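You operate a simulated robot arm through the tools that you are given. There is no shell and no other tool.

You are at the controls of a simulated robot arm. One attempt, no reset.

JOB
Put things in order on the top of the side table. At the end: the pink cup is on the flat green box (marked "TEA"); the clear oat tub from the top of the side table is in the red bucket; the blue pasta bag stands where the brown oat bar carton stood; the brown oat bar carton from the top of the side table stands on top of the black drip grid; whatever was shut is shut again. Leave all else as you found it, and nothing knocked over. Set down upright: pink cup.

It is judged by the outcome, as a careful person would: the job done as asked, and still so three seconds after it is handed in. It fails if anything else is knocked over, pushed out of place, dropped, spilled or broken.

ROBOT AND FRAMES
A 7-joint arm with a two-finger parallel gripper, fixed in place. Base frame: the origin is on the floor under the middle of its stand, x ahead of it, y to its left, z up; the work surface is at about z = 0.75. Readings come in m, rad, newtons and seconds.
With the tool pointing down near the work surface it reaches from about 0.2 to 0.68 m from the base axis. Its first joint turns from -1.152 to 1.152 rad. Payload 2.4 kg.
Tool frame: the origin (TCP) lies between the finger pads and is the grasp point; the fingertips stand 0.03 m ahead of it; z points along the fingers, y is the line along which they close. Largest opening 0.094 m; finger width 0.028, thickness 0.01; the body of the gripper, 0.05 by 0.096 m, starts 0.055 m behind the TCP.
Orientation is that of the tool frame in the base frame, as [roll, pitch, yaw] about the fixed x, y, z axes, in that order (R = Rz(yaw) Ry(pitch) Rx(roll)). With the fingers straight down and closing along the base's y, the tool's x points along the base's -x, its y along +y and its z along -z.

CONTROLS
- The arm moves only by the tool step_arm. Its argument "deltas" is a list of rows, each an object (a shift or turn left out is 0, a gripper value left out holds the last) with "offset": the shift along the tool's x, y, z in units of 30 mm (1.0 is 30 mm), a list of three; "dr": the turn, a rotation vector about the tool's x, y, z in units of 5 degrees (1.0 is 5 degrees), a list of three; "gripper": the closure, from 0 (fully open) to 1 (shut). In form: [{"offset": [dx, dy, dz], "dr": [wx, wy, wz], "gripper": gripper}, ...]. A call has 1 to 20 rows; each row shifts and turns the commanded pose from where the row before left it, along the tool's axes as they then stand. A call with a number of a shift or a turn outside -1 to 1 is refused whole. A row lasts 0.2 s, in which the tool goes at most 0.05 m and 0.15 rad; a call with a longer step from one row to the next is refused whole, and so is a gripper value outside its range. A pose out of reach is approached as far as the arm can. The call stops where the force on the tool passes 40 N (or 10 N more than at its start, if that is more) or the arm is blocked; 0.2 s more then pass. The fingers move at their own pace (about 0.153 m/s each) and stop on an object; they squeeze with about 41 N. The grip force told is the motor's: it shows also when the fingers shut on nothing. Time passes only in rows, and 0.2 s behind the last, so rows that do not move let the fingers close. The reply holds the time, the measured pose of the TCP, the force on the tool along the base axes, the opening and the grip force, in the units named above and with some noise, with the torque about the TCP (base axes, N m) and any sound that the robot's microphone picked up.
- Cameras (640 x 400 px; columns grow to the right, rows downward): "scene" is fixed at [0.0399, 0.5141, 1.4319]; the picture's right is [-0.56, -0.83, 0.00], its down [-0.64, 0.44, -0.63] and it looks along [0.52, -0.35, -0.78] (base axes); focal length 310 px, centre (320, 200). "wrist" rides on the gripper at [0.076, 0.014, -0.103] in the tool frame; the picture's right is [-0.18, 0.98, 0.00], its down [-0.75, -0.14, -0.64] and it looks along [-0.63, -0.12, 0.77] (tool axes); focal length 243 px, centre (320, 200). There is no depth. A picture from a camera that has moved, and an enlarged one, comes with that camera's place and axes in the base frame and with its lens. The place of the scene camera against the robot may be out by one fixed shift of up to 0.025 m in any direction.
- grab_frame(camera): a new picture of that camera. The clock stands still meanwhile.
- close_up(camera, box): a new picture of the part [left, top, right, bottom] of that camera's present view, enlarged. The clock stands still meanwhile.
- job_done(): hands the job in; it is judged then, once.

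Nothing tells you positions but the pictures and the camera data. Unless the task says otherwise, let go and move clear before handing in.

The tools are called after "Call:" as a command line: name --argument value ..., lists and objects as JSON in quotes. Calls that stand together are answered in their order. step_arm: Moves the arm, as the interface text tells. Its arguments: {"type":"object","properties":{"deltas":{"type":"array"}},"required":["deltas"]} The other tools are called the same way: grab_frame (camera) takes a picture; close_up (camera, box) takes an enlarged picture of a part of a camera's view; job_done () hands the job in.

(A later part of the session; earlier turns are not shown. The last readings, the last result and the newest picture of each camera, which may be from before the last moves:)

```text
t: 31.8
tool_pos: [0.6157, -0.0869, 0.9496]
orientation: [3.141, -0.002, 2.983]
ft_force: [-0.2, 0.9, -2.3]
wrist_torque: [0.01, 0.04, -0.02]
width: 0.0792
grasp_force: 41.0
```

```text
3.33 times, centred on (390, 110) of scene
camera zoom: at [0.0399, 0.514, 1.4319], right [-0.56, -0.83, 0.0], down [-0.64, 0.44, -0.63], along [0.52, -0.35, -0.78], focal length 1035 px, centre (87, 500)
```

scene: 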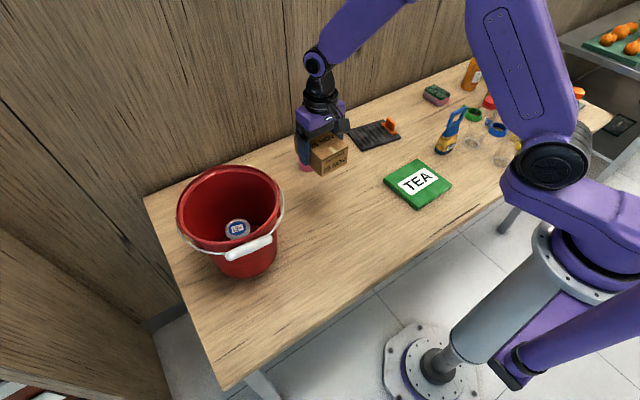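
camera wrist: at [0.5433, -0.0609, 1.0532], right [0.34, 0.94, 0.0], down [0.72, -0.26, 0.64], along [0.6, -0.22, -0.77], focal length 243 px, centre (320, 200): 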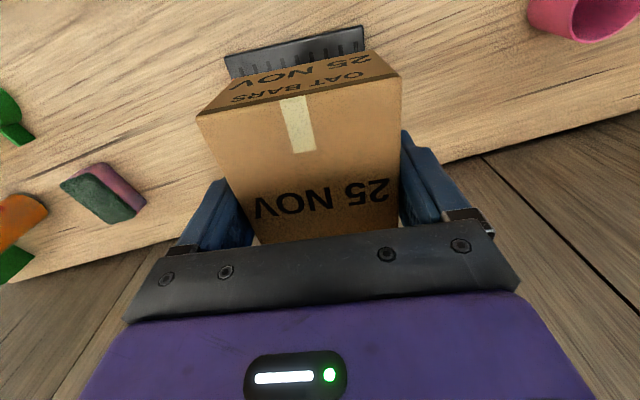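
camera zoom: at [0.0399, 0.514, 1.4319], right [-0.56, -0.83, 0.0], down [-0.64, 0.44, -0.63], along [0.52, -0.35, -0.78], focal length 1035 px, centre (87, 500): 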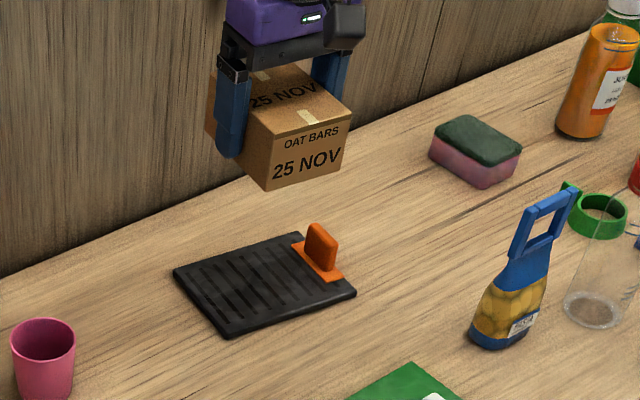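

The carton is hovering over the grid, aligned to -9.1°. I'll nudge it 5 mm outward, lower to just above the grid and check.

Call:
step_arm --deltas '[{"offset": [-0.18, 0, 0.6]}, {"offset": [0, 0, 1]}, {"offset": [0, 0, 1]}, {"offset": [0, 0, 0.8]}, {"offset": [0, 0, 0.6]}, {"offset": [0, 0, 0.4]}, {}]'

Call:
grab_frame --camera "wrist"

Call:
close_up --camera "scene" --box '[330, 80, 430, 165]'

```text
t: 33.4
tool_pos: [0.6215, -0.0882, 0.8224]
orientation: [3.142, 0.0, 2.983]
ft_force: [-0.3, -0.2, -1.9]
wrist_torque: [0.0, -0.03, 0.0]
width: 0.0791
grasp_force: 40.8
```

```text
taken
camera wrist: at [0.5483, -0.0611, 0.9251], right [0.34, 0.94, 0.0], down [0.72, -0.26, 0.64], along [0.6, -0.22, -0.77], focal length 243 px, centre (320, 200)
```

wrist: 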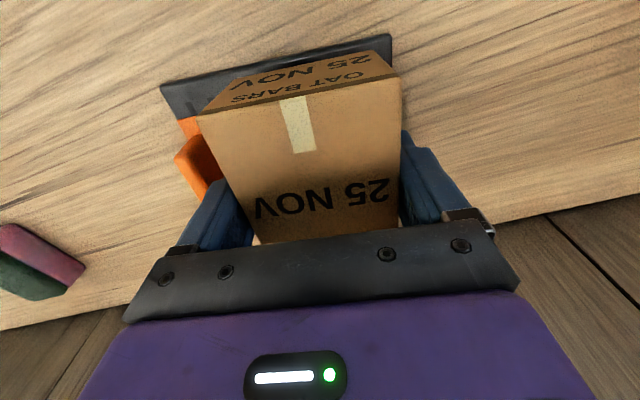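

```text
4.71 times, centred on (380, 122) of scene
camera zoom: at [0.0399, 0.5141, 1.4319], right [-0.56, -0.83, 0.0], down [-0.64, 0.44, -0.63], along [0.52, -0.35, -0.78], focal length 1461 px, centre (38, 565)
```

zoom: 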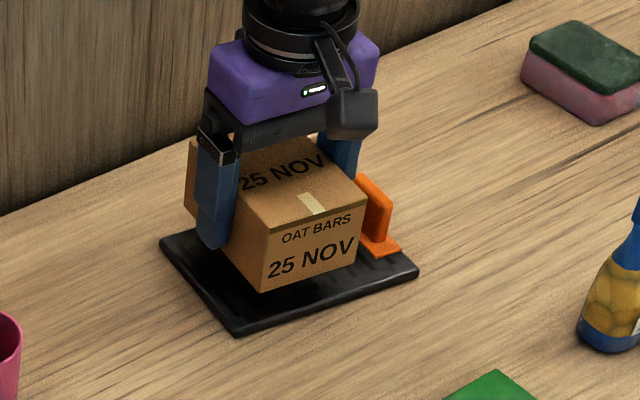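

The carton is centred over the free part of the grid, well clear of the orange tab. I'll lower it the last 2.5 cm slowly.

Call:
step_arm --deltas '[{"offset": [0, 0, 0.4]}, {"offset": [0, 0, 0.25]}, {"offset": [0, 0, 0.1]}, {}]'

Call:
step_arm --deltas '[{"offset": [0, 0, 0.08]}, {}]'

```text
t: 34.4
tool_pos: [0.6216, -0.0888, 0.7991]
orientation: [-3.141, 0.001, 2.982]
ft_force: [0.1, 0.0, -2.0]
wrist_torque: [-0.02, 0.01, -0.03]
width: 0.0789
grasp_force: 40.8
```

```text
t: 35.0
tool_pos: [0.6223, -0.0899, 0.7986]
orientation: [3.141, 0.002, 2.983]
ft_force: [-1.6, 1.0, 2.3]
wrist_torque: [0.08, 0.1, 0.03]
width: 0.0789
grasp_force: 41.3
```

The carton has touched the grid (force went from -2.0 to +2.3 N). I'll release with limited opening and rise straight up.

Call:
step_arm --deltas '[{"offset": [0, 0, 0.03]}, {"gripper": 0.08}, {"gripper": 0.08}, {"gripper": 0.08}, {"offset": [0, 0, -0.3]}, {"offset": [0, 0, -0.7]}, {"offset": [0, 0, -1]}, {"offset": [0, 0, -1]}, {"offset": [0, 0, -1]}, {"offset": [0, 0, -1]}, {"offset": [0, 0, -1]}, {}]'

Call:
grab_frame --camera "wrist"

Call:
close_up --camera "scene" --box '[330, 80, 430, 165]'

Call:
grab_frame --camera "scene"

```text
t: 37.6
tool_pos: [0.6213, -0.0898, 0.9763]
orientation: [3.14, -0.002, 2.982]
ft_force: [0.2, -0.6, 0.2]
wrist_torque: [0.03, -0.01, -0.02]
width: 0.0863
grasp_force: 0.0
```

```text
taken
camera wrist: at [0.5497, -0.0635, 1.0785], right [0.34, 0.94, 0.0], down [0.72, -0.26, 0.64], along [0.6, -0.22, -0.77], focal length 243 px, centre (320, 200)
```

wrist: 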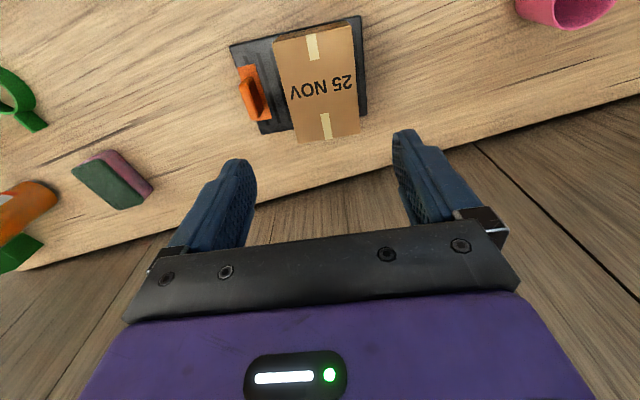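

```text
4.71 times, centred on (380, 122) of scene
camera zoom: at [0.0399, 0.5141, 1.4319], right [-0.56, -0.83, 0.0], down [-0.64, 0.44, -0.63], along [0.52, -0.35, -0.78], focal length 1461 px, centre (38, 565)
```

zoom: 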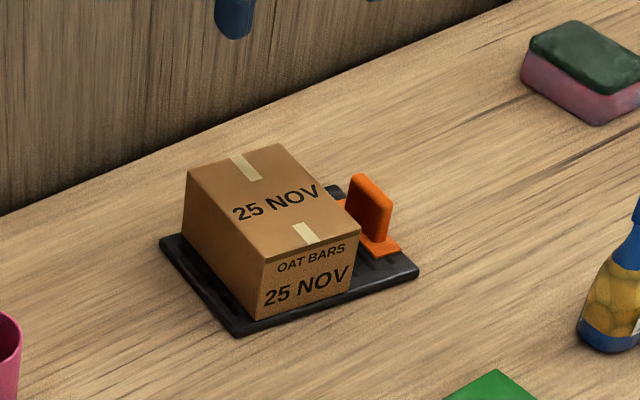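

```text
taken
```

scene: 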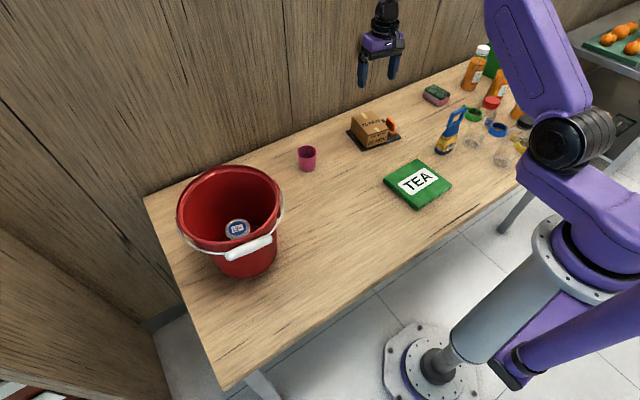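

The carton stands squarely on the grid. Next I'll raise the arm and pull back for a good look at the pasta bag and its neighbours.

Call:
step_arm --deltas '[{"offset": [0.5, 0, -0.9], "gripper": 0}, {"offset": [0.9, -0.5, -0.9]}, {"offset": [0.9, -0.6, -0.6]}, {"offset": [0.9, -0.6, -0.4]}, {"offset": [0.9, -0.6, 0]}, {"offset": [0.9, -0.6, 0]}, {"offset": [0.9, -0.6, 0]}, {"offset": [0.9, -0.6, 0]}, {"offset": [0.9, -0.6, 0]}, {"offset": [0.2, -0.6, 0]}, {}]'

Call:
grab_frame --camera "wrist"

Call:
grab_frame --camera "scene"

```text
t: 40.0
tool_pos: [0.3633, -0.2081, 1.0609]
orientation: [-3.141, 0.001, 2.983]
ft_force: [-0.1, 0.0, -0.8]
wrist_torque: [-0.02, 0.0, 0.0]
width: 0.0941
grasp_force: 0.0
```

```text
taken
camera wrist: at [0.2904, -0.1827, 1.1639], right [0.34, 0.94, 0.0], down [0.72, -0.26, 0.64], along [0.6, -0.22, -0.77], focal length 243 px, centre (320, 200)
```

wrist: 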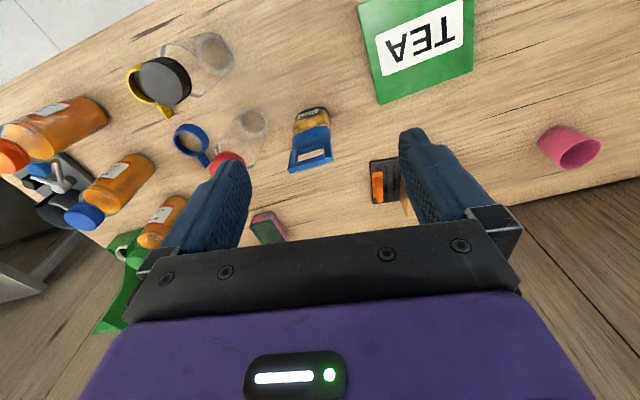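

```text
taken
```

scene: 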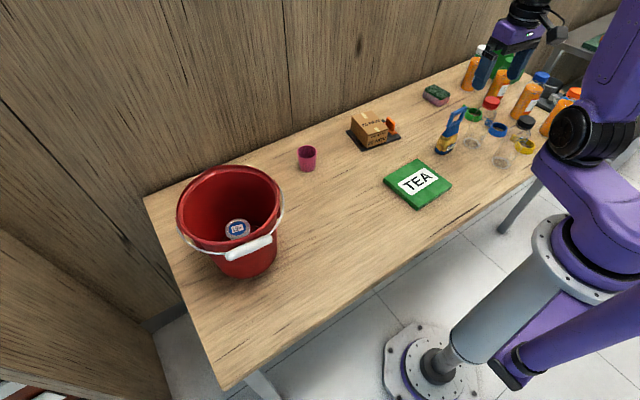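

Call:
close_up --camera "wrist" --box '[240, 80, 380, 190]'

Call:
close_up --camera "scene" --box '[420, 90, 500, 165]'

Call:
close_up --camera "wrist" --box '[120, 20, 300, 190]'

```text
3.64 times, centred on (310, 135) of wrist
camera zoom: at [0.2904, -0.1827, 1.1639], right [0.34, 0.94, 0.0], down [0.72, -0.26, 0.64], along [0.6, -0.22, -0.77], focal length 882 px, centre (356, 436)
```

zoom: 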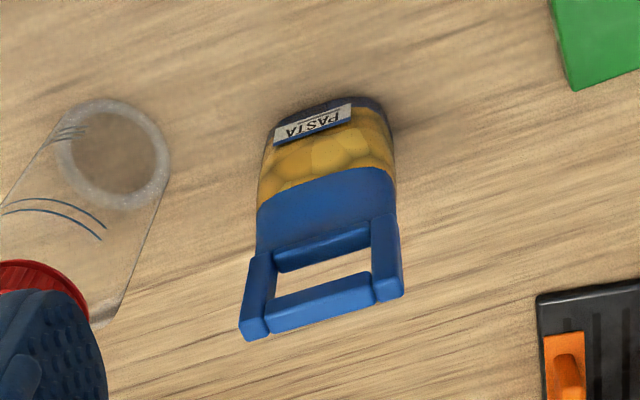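

```text
5.33 times, centred on (460, 128) of scene
camera zoom: at [0.0399, 0.5141, 1.4319], right [-0.56, -0.83, 0.0], down [-0.64, 0.44, -0.63], along [0.52, -0.35, -0.78], focal length 1656 px, centre (-427, 587)
```

zoom: 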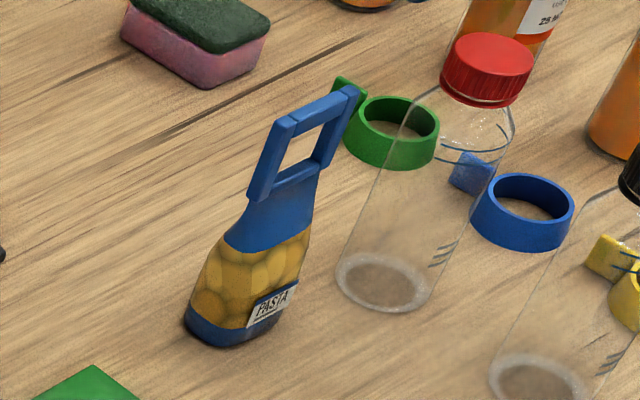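

```text
2.35 times, centred on (210, 105) of wrist
camera zoom: at [0.2904, -0.1827, 1.1639], right [0.34, 0.94, 0.0], down [0.72, -0.26, 0.64], along [0.6, -0.22, -0.77], focal length 571 px, centre (579, 424)
```

zoom: 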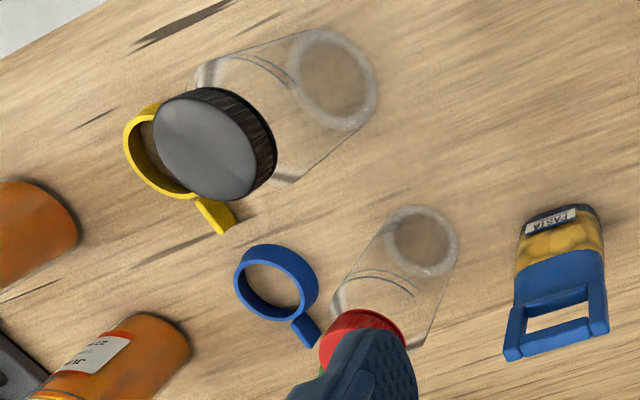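

The pasta bag stands nearly square to the base axes at about (0.437, -0.247), with its handle loop about 0.053 wide and its top at z about 0.905. The red-lidded jar is at (0.409, -0.354). I'll square the gripper, partly close it, and hover over the handle.

Call:
step_arm --deltas '[{"dr": [0, 0, -0.91], "gripper": 0.12}, {"dr": [0, 0, -0.91]}, {"offset": [-0.8, -0.43, 0]}, {"offset": [-0.8, -0.43, 0]}, {"offset": [-0.8, -0.43, 0.5]}, {"offset": [0, 0, 0.9]}, {"offset": [0, 0, 0.9]}, {}]'

Call:
grab_frame --camera "wrist"

Call:
close_up --camera "scene" --box '[400, 40, 540, 180]'

```text
t: 41.8
tool_pos: [0.4336, -0.2455, 0.9905]
orientation: [-3.141, 0.001, -3.141]
ft_force: [-1.4, 0.4, -0.2]
wrist_torque: [0.0, 0.0, -0.01]
width: 0.0824
grasp_force: 0.1
```

```text
taken
camera wrist: at [0.3567, -0.2307, 1.0937], right [0.18, 0.98, 0.0], down [0.75, -0.14, 0.64], along [0.63, -0.12, -0.77], focal length 243 px, centre (320, 200)
```

wrist: 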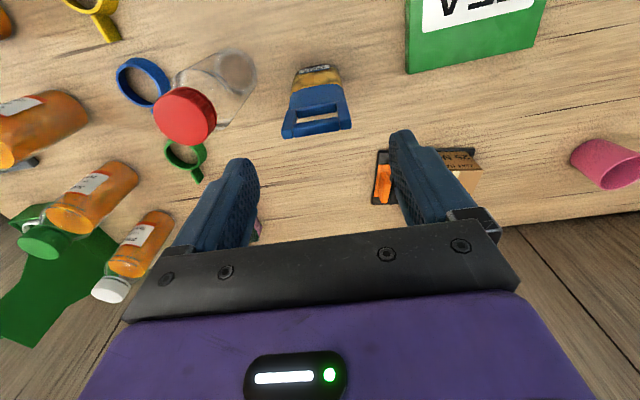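

```text
2.86 times, centred on (470, 110) of scene
camera zoom: at [0.0399, 0.5141, 1.4319], right [-0.56, -0.83, 0.0], down [-0.64, 0.44, -0.63], along [0.52, -0.35, -0.78], focal length 887 px, centre (-109, 457)
```

zoom: 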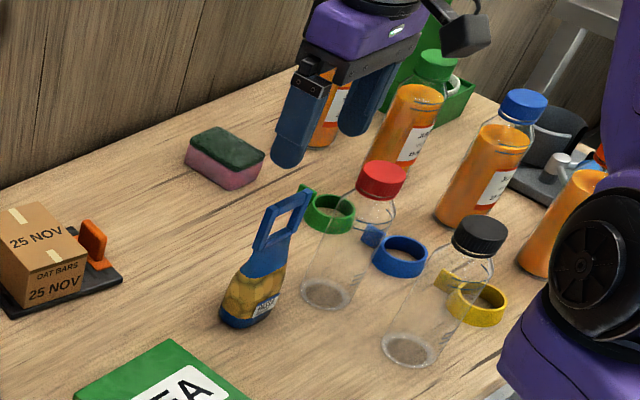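

Call:
close_up --camera "wrist" --box '[260, 50, 380, 150]'

Call:
close_up --camera "wrist" --box '[100, 40, 260, 190]'

```text
4.00 times, centred on (320, 100) of wrist
camera zoom: at [0.3567, -0.2307, 1.0937], right [0.18, 0.98, 0.0], down [0.75, -0.14, 0.64], along [0.63, -0.12, -0.77], focal length 970 px, centre (320, 600)
```

zoom: 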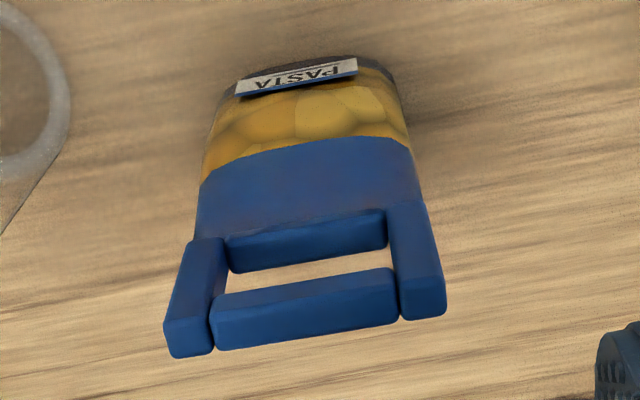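

```text
2.67 times, centred on (180, 115) of wrist
camera zoom: at [0.3567, -0.2307, 1.0937], right [0.18, 0.98, 0.0], down [0.75, -0.14, 0.64], along [0.63, -0.12, -0.77], focal length 647 px, centre (693, 427)
```

zoom: 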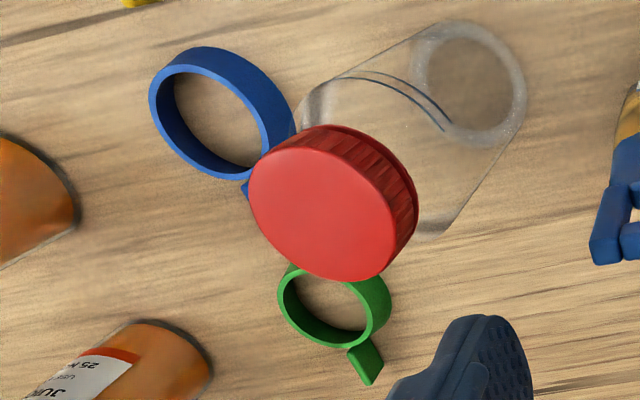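

The handle centre is at about (0.437, -0.249), outer width about 0.058. I'll fine-adjust, descend around the handle, and check before closing.

Call:
step_arm --deltas '[{"offset": [-0.1, -0.13, 0.3], "dr": [0, 0, 0.4]}, {"offset": [0, 0, 0.8]}, {"offset": [0, 0, 0.8]}, {"offset": [0, 0, 0.6]}, {}]'

Call:
grab_frame --camera "wrist"

Call:
close_up --camera "scene" --box '[410, 60, 520, 170]'

```text
t: 43.0
tool_pos: [0.4386, -0.2518, 0.9159]
orientation: [3.141, -0.002, 3.106]
ft_force: [0.0, -0.5, -0.3]
wrist_torque: [-0.03, -0.01, -0.02]
width: 0.0825
grasp_force: 0.0
```

```text
taken
camera wrist: at [0.3625, -0.2353, 1.0186], right [0.22, 0.98, 0.0], down [0.75, -0.17, 0.64], along [0.63, -0.14, -0.77], focal length 243 px, centre (320, 200)
```

wrist: 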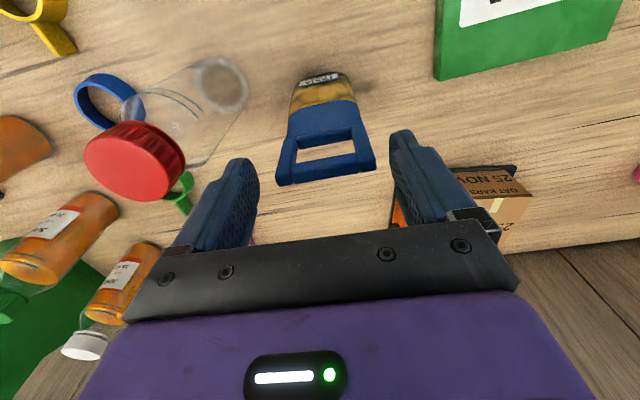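

```text
3.64 times, centred on (465, 115) of scene
camera zoom: at [0.0399, 0.5141, 1.4319], right [-0.56, -0.83, 0.0], down [-0.64, 0.44, -0.63], along [0.52, -0.35, -0.78], focal length 1129 px, centre (-207, 509)
```

zoom: 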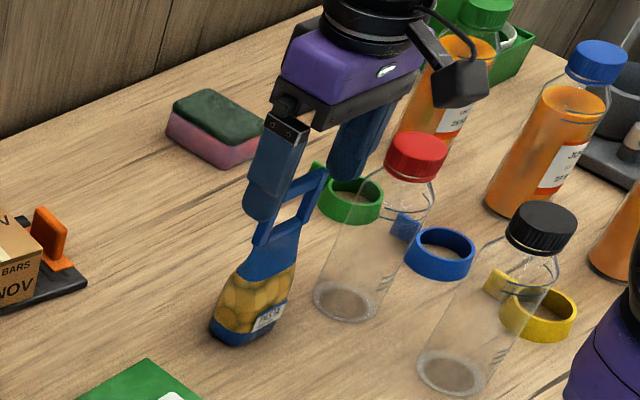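

The handle is centred between the fingers. I'll go down another 4.4 cm so the pads straddle the handle, then close.

Call:
step_arm --deltas '[{"offset": [0.06, 0.03, 0.5], "dr": [0, 0, 0.4]}, {"offset": [0, 0, 0.5]}, {"offset": [0, 0, 0.45]}, {}]'

Call:
grab_frame --camera "wrist"

Call:
close_up --camera "scene" --box '[410, 60, 520, 170]'

```text
t: 44.0
tool_pos: [0.4376, -0.2508, 0.8727]
orientation: [-3.141, -0.001, 3.071]
ft_force: [0.3, 0.5, 0.1]
wrist_torque: [-0.01, 0.0, -0.01]
width: 0.0827
grasp_force: 0.2
```

```text
taken
camera wrist: at [0.3613, -0.2306, 0.976], right [0.25, 0.97, 0.0], down [0.74, -0.19, 0.64], along [0.62, -0.16, -0.77], focal length 243 px, centre (320, 200)
```

wrist: 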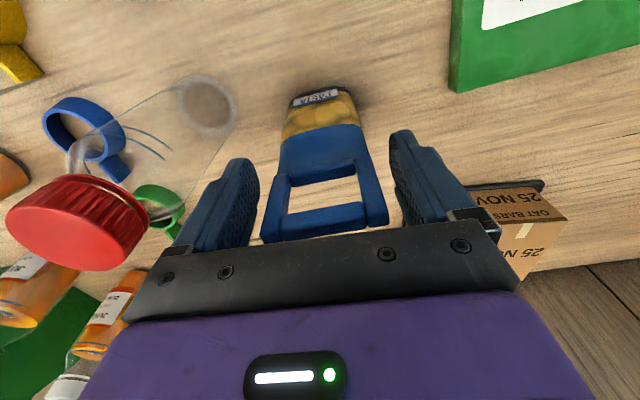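

```text
3.64 times, centred on (465, 115) of scene
camera zoom: at [0.0399, 0.5141, 1.4319], right [-0.56, -0.83, 0.0], down [-0.64, 0.44, -0.63], along [0.52, -0.35, -0.78], focal length 1129 px, centre (-207, 509)
```

zoom: 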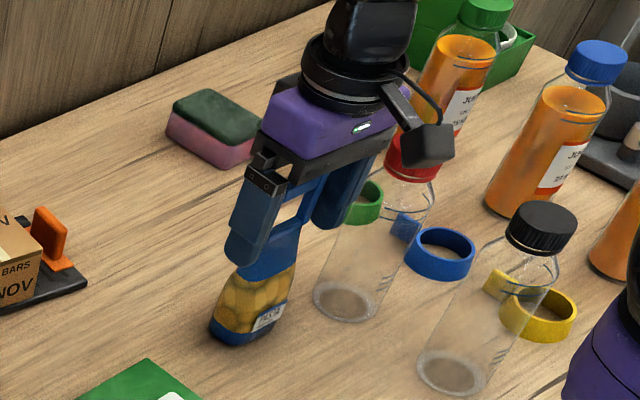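

The fingers straddle the handle on both sides. I'll close the gripper.

Call:
step_arm --deltas '[{"gripper": 0.35}, {"gripper": 1}, {"gripper": 1}, {"gripper": 1}]'

Call:
grab_frame --camera "wrist"

Call:
close_up --camera "scene" --box '[410, 60, 520, 170]'

```text
t: 45.0
tool_pos: [0.4373, -0.2515, 0.8737]
orientation: [-3.141, 0.0, 3.072]
ft_force: [-0.4, -0.9, 0.2]
wrist_torque: [0.01, 0.02, 0.0]
width: 0.0593
grasp_force: 40.9
```

```text
taken
camera wrist: at [0.3613, -0.2306, 0.9762], right [0.25, 0.97, 0.0], down [0.74, -0.19, 0.64], along [0.62, -0.16, -0.77], focal length 243 px, centre (320, 200)
```

wrist: 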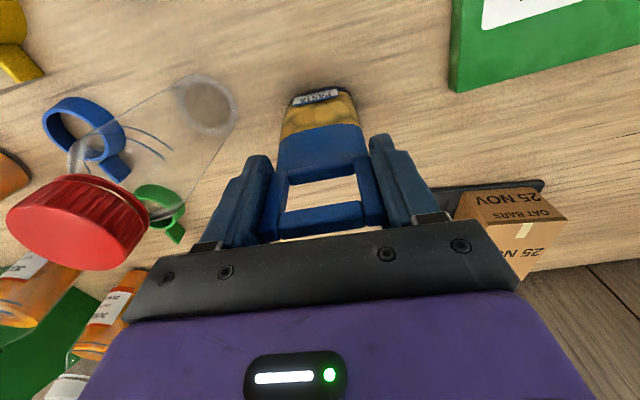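

```text
3.64 times, centred on (465, 115) of scene
camera zoom: at [0.0399, 0.5141, 1.4319], right [-0.56, -0.83, 0.0], down [-0.64, 0.44, -0.63], along [0.52, -0.35, -0.78], focal length 1129 px, centre (-207, 509)
```

zoom: 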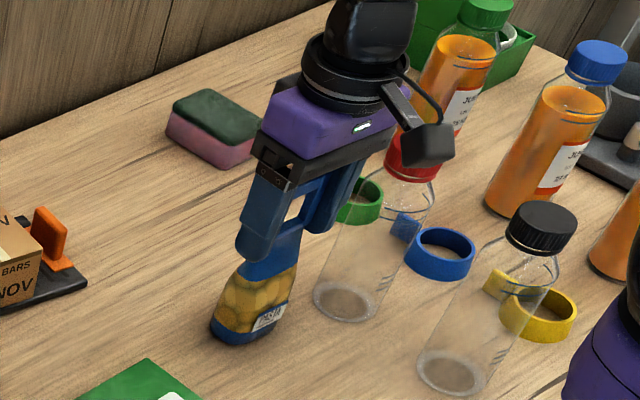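

The handle is gripped firmly (width 0.059). I'll lift straight up about 12 cm and check how the bag hangs.

Call:
step_arm --deltas '[{"offset": [0, 0, -0.2]}, {"offset": [0, 0, -0.5]}, {"offset": [0, 0, -0.8]}, {"offset": [0, 0, -0.9]}, {"offset": [0, 0, -0.9]}, {"offset": [0, 0, -0.7]}, {}]'

Call:
grab_frame --camera "wrist"

Call:
close_up --camera "scene" --box '[390, 20, 530, 160]'

```text
t: 46.6
tool_pos: [0.4343, -0.2497, 0.9969]
orientation: [3.141, 0.001, 3.071]
ft_force: [0.3, 0.0, 0.0]
wrist_torque: [-0.02, 0.0, 0.02]
width: 0.0595
grasp_force: 41.3
```

```text
taken
camera wrist: at [0.36, -0.2299, 1.099], right [0.25, 0.97, 0.0], down [0.74, -0.19, 0.64], along [0.62, -0.16, -0.77], focal length 243 px, centre (320, 200)
```

wrist: 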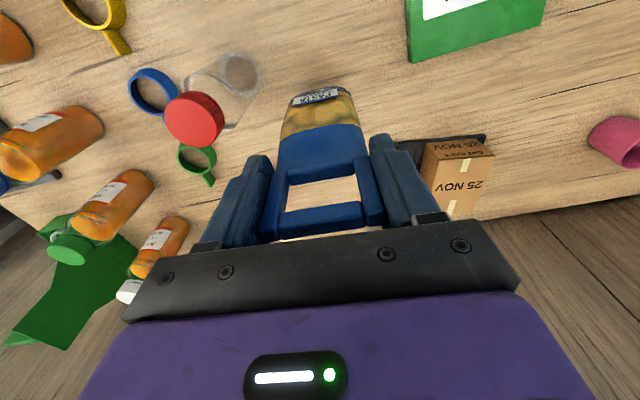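

```text
2.86 times, centred on (460, 90) of scene
camera zoom: at [0.0399, 0.5141, 1.4319], right [-0.56, -0.83, 0.0], down [-0.64, 0.44, -0.63], along [0.52, -0.35, -0.78], focal length 887 px, centre (-80, 514)
```

zoom: 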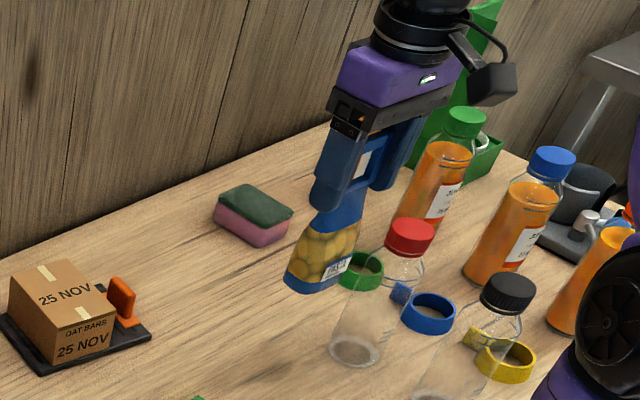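

The bag hangs straight and upright. I'll square the yaw and carry it across to the carton's old spot at about (0.483, 0.190).

Call:
step_arm --deltas '[{"dr": [0, 0, -0.8]}, {"offset": [-0.1, 0.6, 0]}, {"offset": [-0.105, 0.979, 0]}, {"offset": [-0.105, 0.979, 0]}, {"offset": [-0.105, 0.979, 0]}, {"offset": [-0.105, 0.979, 0]}, {"offset": [-0.105, 0.979, 0]}, {"offset": [-0.105, 0.979, 0]}, {"offset": [-0.105, 0.979, 0]}, {"offset": [-0.105, 0.979, 0]}, {"offset": [-0.105, 0.979, 0]}, {"offset": [-0.105, 0.979, 0]}, {"offset": [-0.105, 0.979, 0]}, {"offset": [-0.105, 0.979, 0]}, {"offset": [-0.105, 0.979, 0]}, {"offset": [-0.105, 0.979, 0]}, {"offset": [0, 0.35, 0]}, {}]'

Call:
grab_frame --camera "wrist"

Call:
grab_frame --camera "scene"

```text
t: 50.4
tool_pos: [0.4829, 0.1925, 0.9928]
orientation: [3.14, 0.002, -3.14]
ft_force: [-0.2, 0.1, -0.7]
wrist_torque: [-0.01, 0.03, 0.03]
width: 0.0595
grasp_force: 41.1
```

```text
taken
camera wrist: at [0.4063, 0.2064, 1.0951], right [0.18, 0.98, 0.0], down [0.75, -0.14, 0.64], along [0.63, -0.12, -0.77], focal length 243 px, centre (320, 200)
```

wrist: 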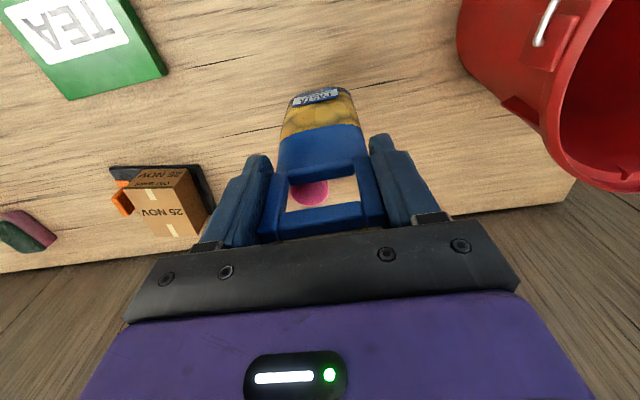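

```text
taken
```

scene: 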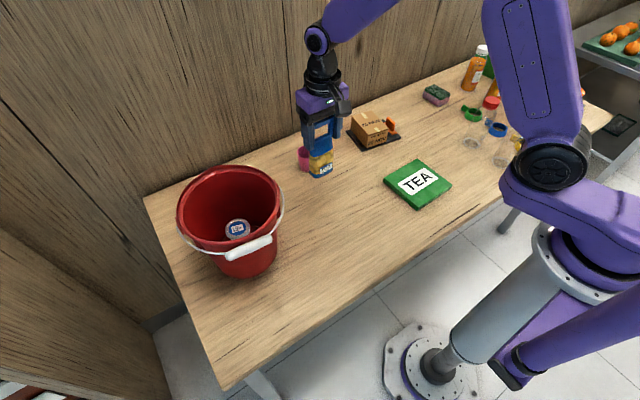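

The bag is above the target spot with the cup well clear beyond it. I'll lower it, then ease to contact.

Call:
step_arm --deltas '[{"offset": [0, 0, 0.6]}, {"offset": [0, 0, 0.8]}, {"offset": [0, 0, 0.8]}, {"offset": [0, 0, 0.7]}, {"offset": [0, 0, 0.5]}, {"offset": [0, 0, 0.2]}, {}]'

Call:
close_up --camera "scene" --box '[270, 90, 400, 220]'

```text
t: 52.0
tool_pos: [0.4811, 0.1905, 0.8843]
orientation: [-3.141, 0.0, 3.141]
ft_force: [0.4, 0.5, -0.9]
wrist_torque: [0.0, 0.0, 0.0]
width: 0.0599
grasp_force: 41.1
```

```text
3.08 times, centred on (335, 155) of scene
camera zoom: at [0.0399, 0.5141, 1.4319], right [-0.56, -0.83, 0.0], down [-0.64, 0.44, -0.63], along [0.52, -0.35, -0.78], focal length 955 px, centre (274, 338)
```

zoom: 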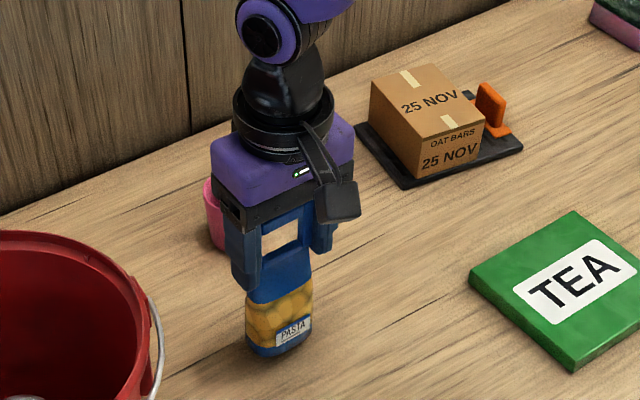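

Call:
step_arm --deltas '[{"offset": [0, 0, 0.2]}, {"offset": [0, 0, 0.1]}, {}]'

Call:
step_arm --deltas '[{"offset": [0, 0, 0.07]}, {}]'

```text
t: 52.8
tool_pos: [0.4811, 0.1917, 0.878]
orientation: [-3.14, 0.0, 3.141]
ft_force: [0.4, 0.8, -0.3]
wrist_torque: [0.0, 0.01, -0.03]
width: 0.0594
grasp_force: 41.2
```

```text
t: 53.4
tool_pos: [0.4817, 0.1905, 0.874]
orientation: [-3.14, -0.001, 3.141]
ft_force: [-0.1, 0.2, -1.5]
wrist_torque: [0.0, -0.01, -0.02]
width: 0.0595
grasp_force: 41.2
```

The bag bottom is within a millimetre or two of the table with no contact yet. I'll take one more small step.

Call:
step_arm --deltas '[{"offset": [0, 0, 0.06]}, {}]'

```text
t: 54.0
tool_pos: [0.4816, 0.1915, 0.8728]
orientation: [3.14, 0.002, 3.142]
ft_force: [-4.4, -0.3, 33.4]
wrist_torque: [-0.15, 0.81, 0.04]
width: 0.0596
grasp_force: 40.6
```

The bag is firmly on the table (33 N), so I'll back off a hair to relieve the load, then open partly.

Call:
step_arm --deltas '[{"offset": [0, 0, -0.04]}, {}]'

Call:
step_arm --deltas '[{"gripper": 0.2}, {"gripper": 0.15}, {"gripper": 0.15}]'

Call:
grab_frame --camera "wrist"

Call:
close_up --camera "scene" --box '[270, 90, 400, 220]'

```text
t: 54.6
tool_pos: [0.4825, 0.1908, 0.8729]
orientation: [3.14, 0.005, -3.141]
ft_force: [2.7, 3.8, 17.1]
wrist_torque: [0.29, -0.14, -0.02]
width: 0.0595
grasp_force: 40.9
```

```text
t: 55.4
tool_pos: [0.4799, 0.1908, 0.8724]
orientation: [3.141, 0.0, 3.141]
ft_force: [-0.3, -0.7, -0.4]
wrist_torque: [-0.02, 0.02, 0.02]
width: 0.0798
grasp_force: 0.0
```

```text
taken
camera wrist: at [0.4053, 0.2052, 0.9755], right [0.18, 0.98, 0.0], down [0.75, -0.14, 0.64], along [0.63, -0.12, -0.77], focal length 243 px, centre (320, 200)
```

wrist: 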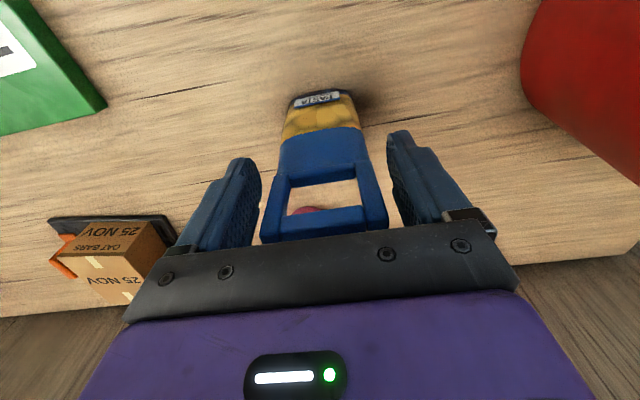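

```text
3.08 times, centred on (335, 155) of scene
camera zoom: at [0.0399, 0.5141, 1.4319], right [-0.56, -0.83, 0.0], down [-0.64, 0.44, -0.63], along [0.52, -0.35, -0.78], focal length 955 px, centre (274, 338)
```

zoom: 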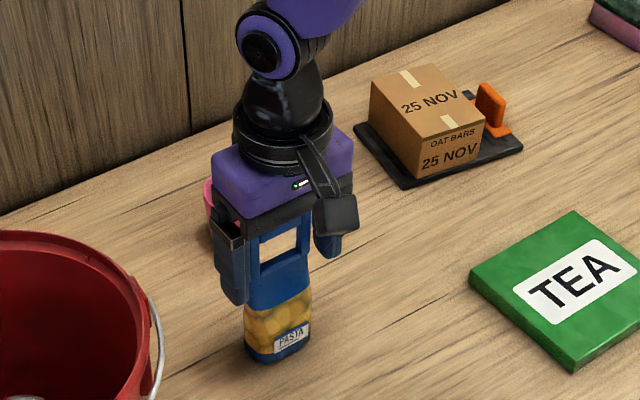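

The bag stands on its own and the fingers are clear on both sides. I'll rise straight up and check.

Call:
step_arm --deltas '[{"offset": [0, 0, -0.4]}, {"offset": [0, 0, -0.8]}, {"offset": [0, 0, -1]}, {"offset": [0, 0, -1]}, {"offset": [0, 0, -1]}, {"offset": [0, 0, -1]}, {}]'

Call:
grab_frame --camera "wrist"

Call:
grab_frame --camera "scene"

Call:
close_up --camera "wrist" --box '[250, 20, 400, 220]'

Call:
close_up --camera "scene" --box '[270, 110, 400, 220]'

```text
t: 57.0
tool_pos: [0.4799, 0.1894, 1.029]
orientation: [3.14, 0.0, 3.141]
ft_force: [-0.2, -0.4, 0.0]
wrist_torque: [0.02, -0.02, -0.01]
width: 0.0801
grasp_force: 0.0
```

```text
taken
camera wrist: at [0.4035, 0.2039, 1.1324], right [0.18, 0.98, 0.0], down [0.75, -0.14, 0.64], along [0.63, -0.12, -0.77], focal length 243 px, centre (320, 200)
```

wrist: 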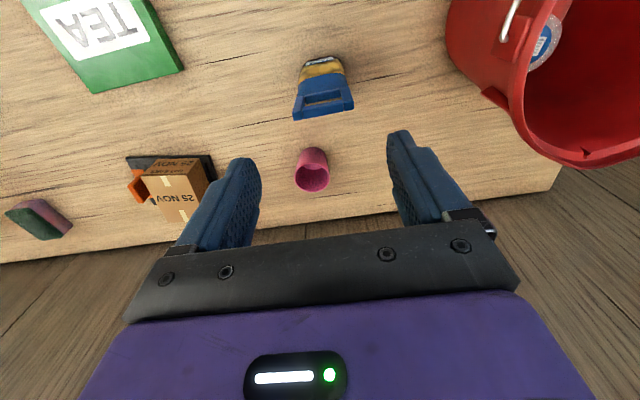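

```text
taken
```

scene: 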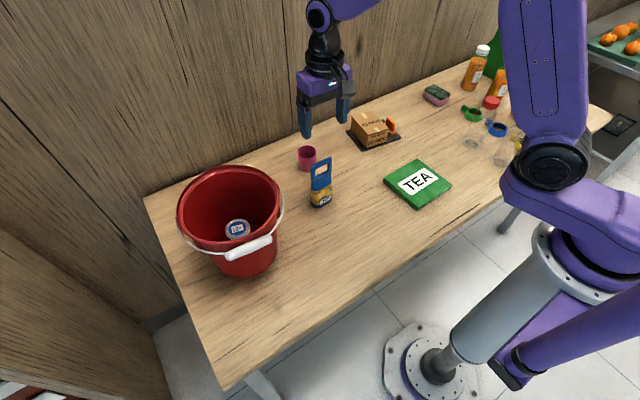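

```text
2.00 times, centred on (325, 120) of wrist
camera zoom: at [0.4035, 0.2039, 1.1324], right [0.18, 0.98, 0.0], down [0.75, -0.14, 0.64], along [0.63, -0.12, -0.77], focal length 485 px, centre (310, 360)
```

zoom: 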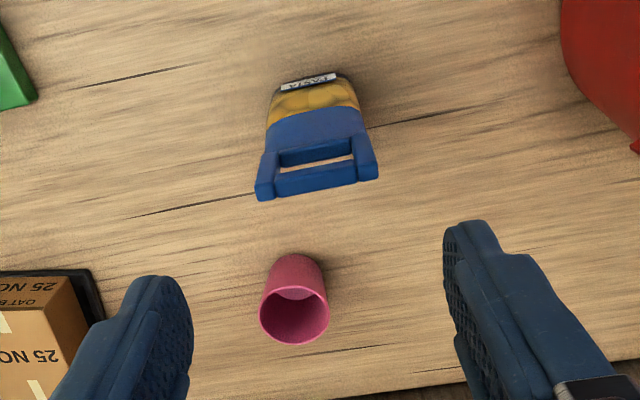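

```text
3.64 times, centred on (335, 165) of scene
camera zoom: at [0.0399, 0.5141, 1.4319], right [-0.56, -0.83, 0.0], down [-0.64, 0.44, -0.63], along [0.52, -0.35, -0.78], focal length 1129 px, centre (266, 327)
```

zoom: 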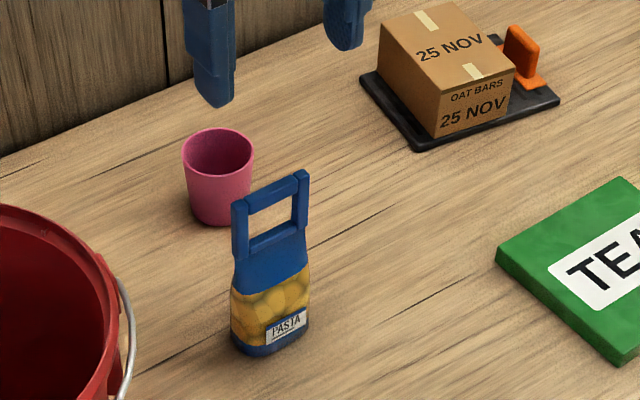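

The pasta bag stands upright on the carton's old spot. The last item is the cup, at about (0.624, 0.150), roughly 0.059 across and with its top at z about 0.805. I'll yaw 20° to keep the wrist camera clear of the bag and move above the cup.

Call:
step_arm --deltas '[{"dr": [0, 0, -1], "gripper": 0}, {"dr": [0, 0, -1]}, {"dr": [0, 0, -1]}, {"dr": [0, 0, -1]}, {"offset": [-0.812, -0.574, 0]}, {"offset": [-0.812, -0.574, 0]}, {"offset": [-0.812, -0.574, 0]}, {"offset": [-0.812, -0.574, 0]}, {"offset": [-0.812, -0.574, 0]}, {"offset": [0, 0, 0.8]}, {"offset": [0, 0, 0.8]}, {}]'

Call:
grab_frame --camera "wrist"

Call:
close_up --camera "scene" --box '[260, 60, 400, 220]'

```text
t: 59.6
tool_pos: [0.6248, 0.1529, 0.9798]
orientation: [-3.141, 0.0, -2.792]
ft_force: [0.4, -0.7, 0.1]
wrist_torque: [0.03, 0.0, 0.0]
width: 0.094
grasp_force: 0.0
```

```text
taken
camera wrist: at [0.5479, 0.14, 1.082], right [-0.16, 0.99, 0.0], down [0.76, 0.13, 0.64], along [0.63, 0.1, -0.77], focal length 243 px, centre (320, 200)
```

wrist: 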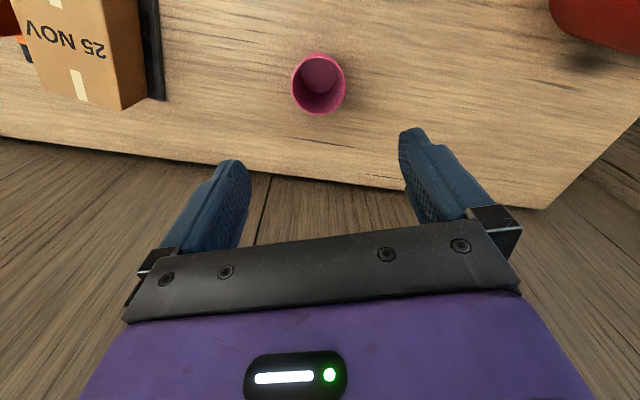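

```text
2.50 times, centred on (330, 140) of scene
camera zoom: at [0.0399, 0.5141, 1.4319], right [-0.56, -0.83, 0.0], down [-0.64, 0.44, -0.63], along [0.52, -0.35, -0.78], focal length 776 px, centre (295, 350)
```

zoom: 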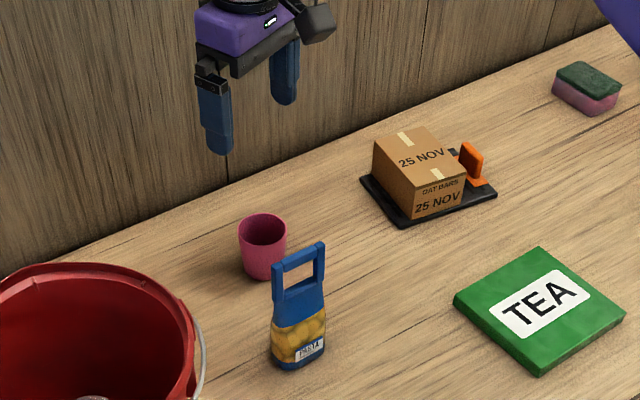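

Call:
close_up --camera "wrist" --box '[270, 40, 370, 130]'

```text
4.44 times, centred on (320, 85) of wrist
camera zoom: at [0.5479, 0.14, 1.082], right [-0.16, 0.99, 0.0], down [0.76, 0.13, 0.64], along [0.63, 0.1, -0.77], focal length 1078 px, centre (320, 711)
```

zoom: 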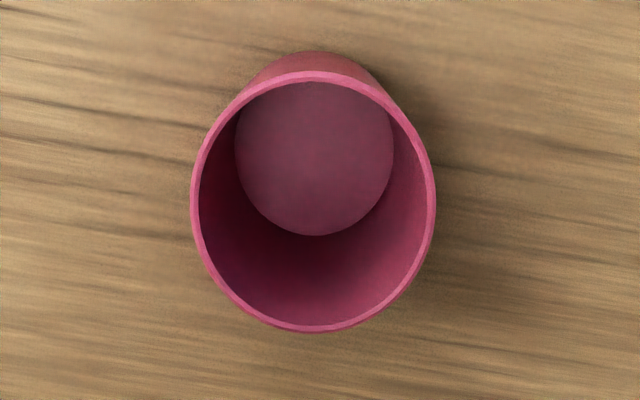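

The cup centre refines to about (0.6205, 0.1505). I'll shift a few millimetres and descend part way, checking clearance to the bag.

Call:
step_arm --deltas '[{"offset": [0.137, -0.035, 0.5]}, {"offset": [0, 0, 1]}, {"offset": [0, 0, 1]}, {"offset": [0, 0, 1]}, {"offset": [0, 0, 0.8]}, {}]'

Call:
grab_frame --camera "wrist"

Call:
close_up --camera "scene" --box '[260, 80, 400, 220]'

```text
t: 61.0
tool_pos: [0.6222, 0.1518, 0.8492]
orientation: [-3.141, 0.0, -2.792]
ft_force: [0.8, 0.9, 0.3]
wrist_torque: [0.02, -0.02, -0.03]
width: 0.0942
grasp_force: 0.1
```

```text
taken
camera wrist: at [0.5463, 0.1387, 0.9524], right [-0.16, 0.99, 0.0], down [0.76, 0.12, 0.64], along [0.63, 0.1, -0.77], focal length 243 px, centre (320, 200)
```

wrist: 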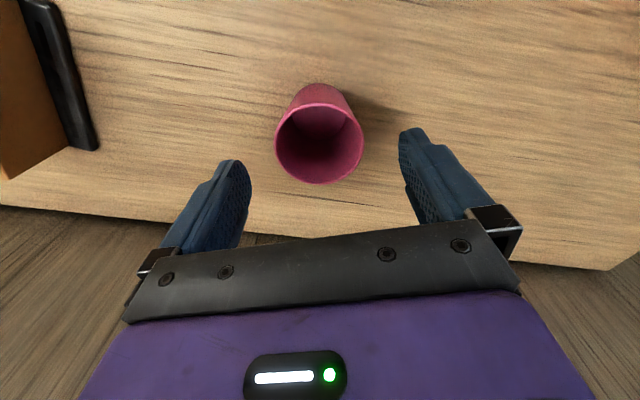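

```text
2.86 times, centred on (330, 150) of scene
camera zoom: at [0.0399, 0.5141, 1.4319], right [-0.56, -0.83, 0.0], down [-0.64, 0.44, -0.63], along [0.52, -0.35, -0.78], focal length 887 px, centre (291, 343)
```

zoom: 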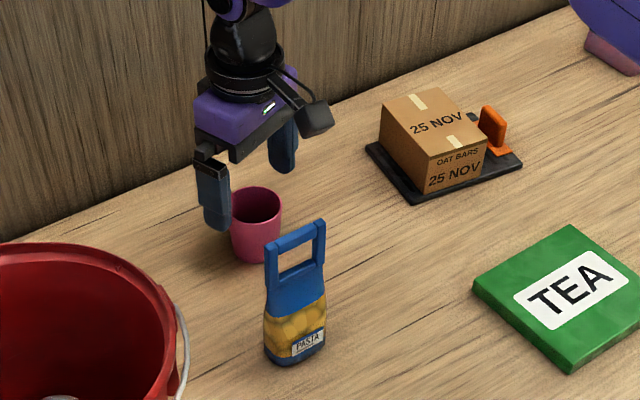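

The cup is centred between the fingers, and the camera is well clear of the bag handle. I'll descend to grasp height and close.

Call:
step_arm --deltas '[{"offset": [0.02, 0, 0.7]}, {"offset": [0, 0, 0.7]}, {"offset": [0, 0, 0.55]}, {}]'

Call:
grab_frame --camera "wrist"

Call:
close_up --camera "scene" --box '[260, 80, 400, 220]'

```text
t: 62.0
tool_pos: [0.6207, 0.1495, 0.7922]
orientation: [3.14, 0.0, -2.792]
ft_force: [0.6, 0.8, -0.3]
wrist_torque: [0.03, -0.01, -0.03]
width: 0.0941
grasp_force: 0.0
```

```text
taken
camera wrist: at [0.5448, 0.1369, 0.8939], right [-0.16, 0.99, 0.0], down [0.76, 0.12, 0.64], along [0.63, 0.1, -0.77], focal length 243 px, centre (320, 200)
```

wrist: 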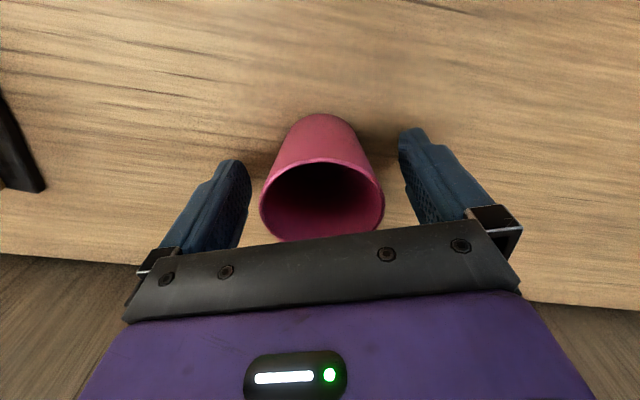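

```text
2.86 times, centred on (330, 150) of scene
camera zoom: at [0.0399, 0.5141, 1.4319], right [-0.56, -0.83, 0.0], down [-0.64, 0.44, -0.63], along [0.52, -0.35, -0.78], focal length 887 px, centre (291, 343)
```

zoom: 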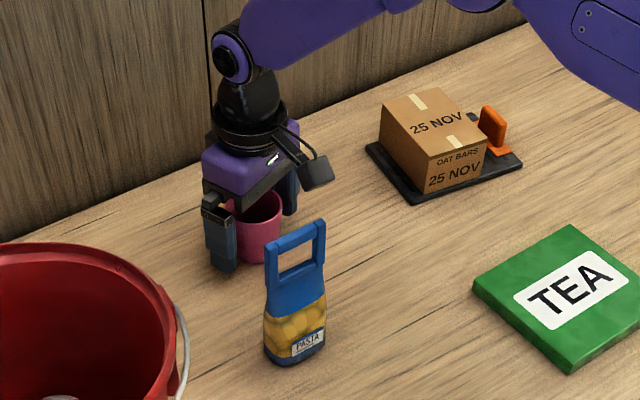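

The cup is centred in the jaws, so I'll close on it.

Call:
step_arm --deltas '[{"gripper": 0.3}, {"gripper": 1}, {"gripper": 1}, {"gripper": 1}]'

Call:
grab_frame --camera "wrist"

```text
t: 63.0
tool_pos: [0.6219, 0.1491, 0.7922]
orientation: [-3.141, 0.0, -2.791]
ft_force: [-0.9, 0.7, 0.0]
wrist_torque: [0.05, 0.0, 0.02]
width: 0.0559
grasp_force: 41.4
```

```text
taken
camera wrist: at [0.5447, 0.137, 0.8941], right [-0.16, 0.99, 0.0], down [0.76, 0.13, 0.64], along [0.63, 0.1, -0.77], focal length 243 px, centre (320, 200)
```

wrist: 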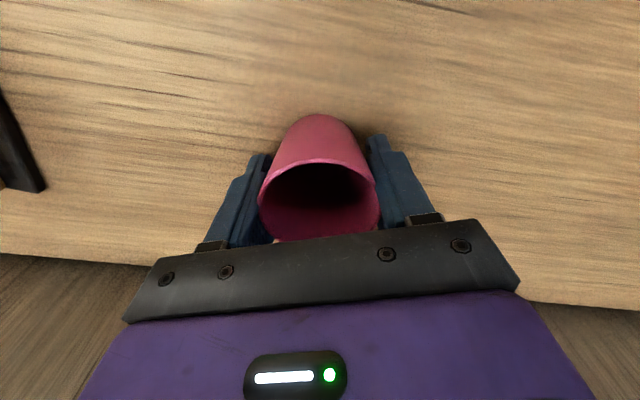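

The grip is on the cup (width 0.056). I'll lift gently and check that it hangs level.

Call:
step_arm --deltas '[{"offset": [0, 0, -0.2]}, {"offset": [0, 0, -0.5]}, {"offset": [0, 0, -0.7]}, {}]'

Call:
grab_frame --camera "wrist"

Call:
close_up --camera "scene" --box '[270, 90, 370, 210]'

```text
t: 64.0
tool_pos: [0.6233, 0.1487, 0.8356]
orientation: [3.141, -0.001, -2.793]
ft_force: [1.5, -0.2, -0.2]
wrist_torque: [0.03, -0.01, -0.03]
width: 0.0558
grasp_force: 40.3
```

```text
taken
camera wrist: at [0.5463, 0.1361, 0.9382], right [-0.16, 0.99, 0.0], down [0.76, 0.13, 0.64], along [0.63, 0.1, -0.77], focal length 243 px, centre (320, 200)
```

wrist: 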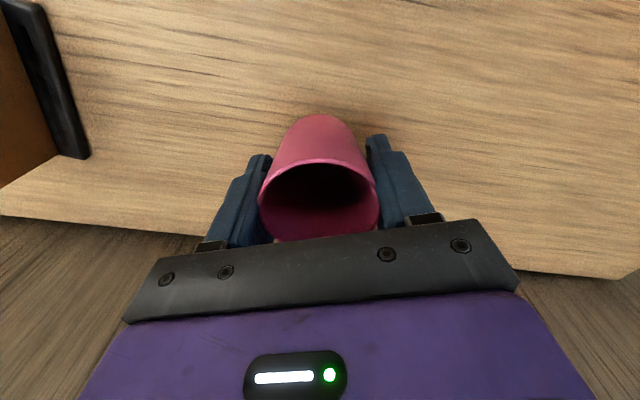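

```text
3.33 times, centred on (320, 150) of scene
camera zoom: at [0.0399, 0.5141, 1.4319], right [-0.56, -0.83, 0.0], down [-0.64, 0.44, -0.63], along [0.52, -0.35, -0.78], focal length 1035 px, centre (320, 367)
```

zoom: 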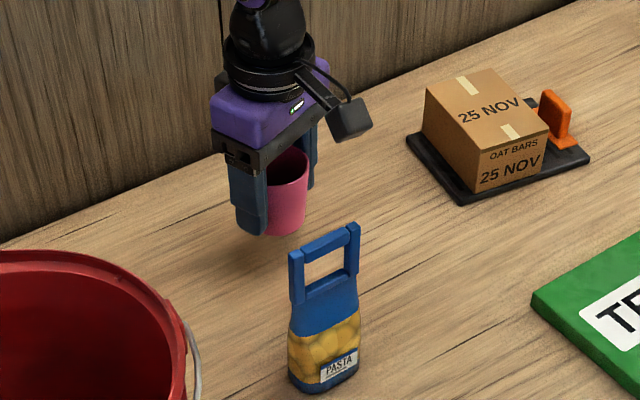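

The cup is upright in the grip. I'll raise it and carry it to above the TEA box.

Call:
step_arm --deltas '[{"offset": [0, 0, -0.8]}, {"offset": [0, 0, -1]}, {"offset": [0, 0, -1]}, {"offset": [0, 0, -0.8]}, {"offset": [0.6, -0.2, 0]}, {"offset": [0.915, -0.341, 0]}, {"offset": [0.915, -0.341, 0]}, {"offset": [0.915, -0.341, 0]}, {"offset": [0.915, -0.341, 0]}, {"offset": [0.915, -0.341, 0]}, {"offset": [0.915, -0.341, 0]}, {"offset": [0.915, -0.341, 0]}, {"offset": [0.915, -0.341, 0]}, {"offset": [0.6, -0.341, 0]}, {}]'

Call:
grab_frame --camera "wrist"

Call:
grab_frame --camera "scene"

```text
t: 67.2
tool_pos: [0.4135, -0.0297, 0.9462]
orientation: [-3.141, 0.001, -2.792]
ft_force: [-0.7, 0.8, -0.8]
wrist_torque: [0.01, -0.02, -0.01]
width: 0.0558
grasp_force: 41.3
```

```text
taken
camera wrist: at [0.3366, -0.0437, 1.0486], right [-0.16, 0.99, 0.0], down [0.76, 0.13, 0.64], along [0.63, 0.1, -0.77], focal length 243 px, centre (320, 200)
```

wrist: 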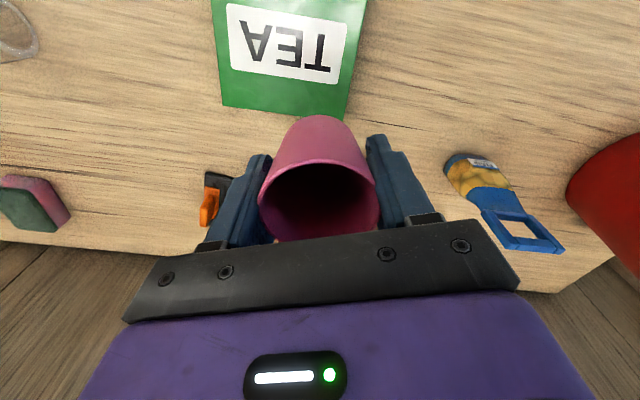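

```text
taken
```

scene: 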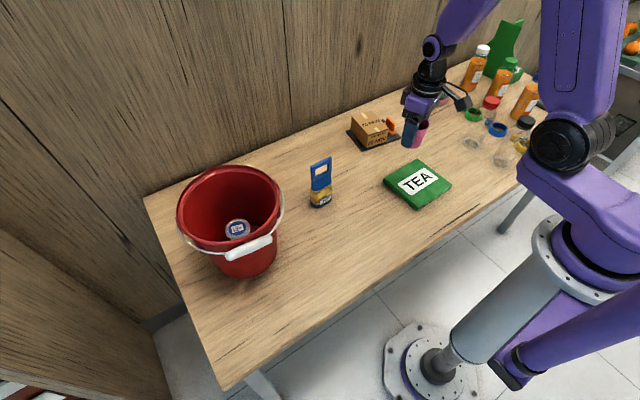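

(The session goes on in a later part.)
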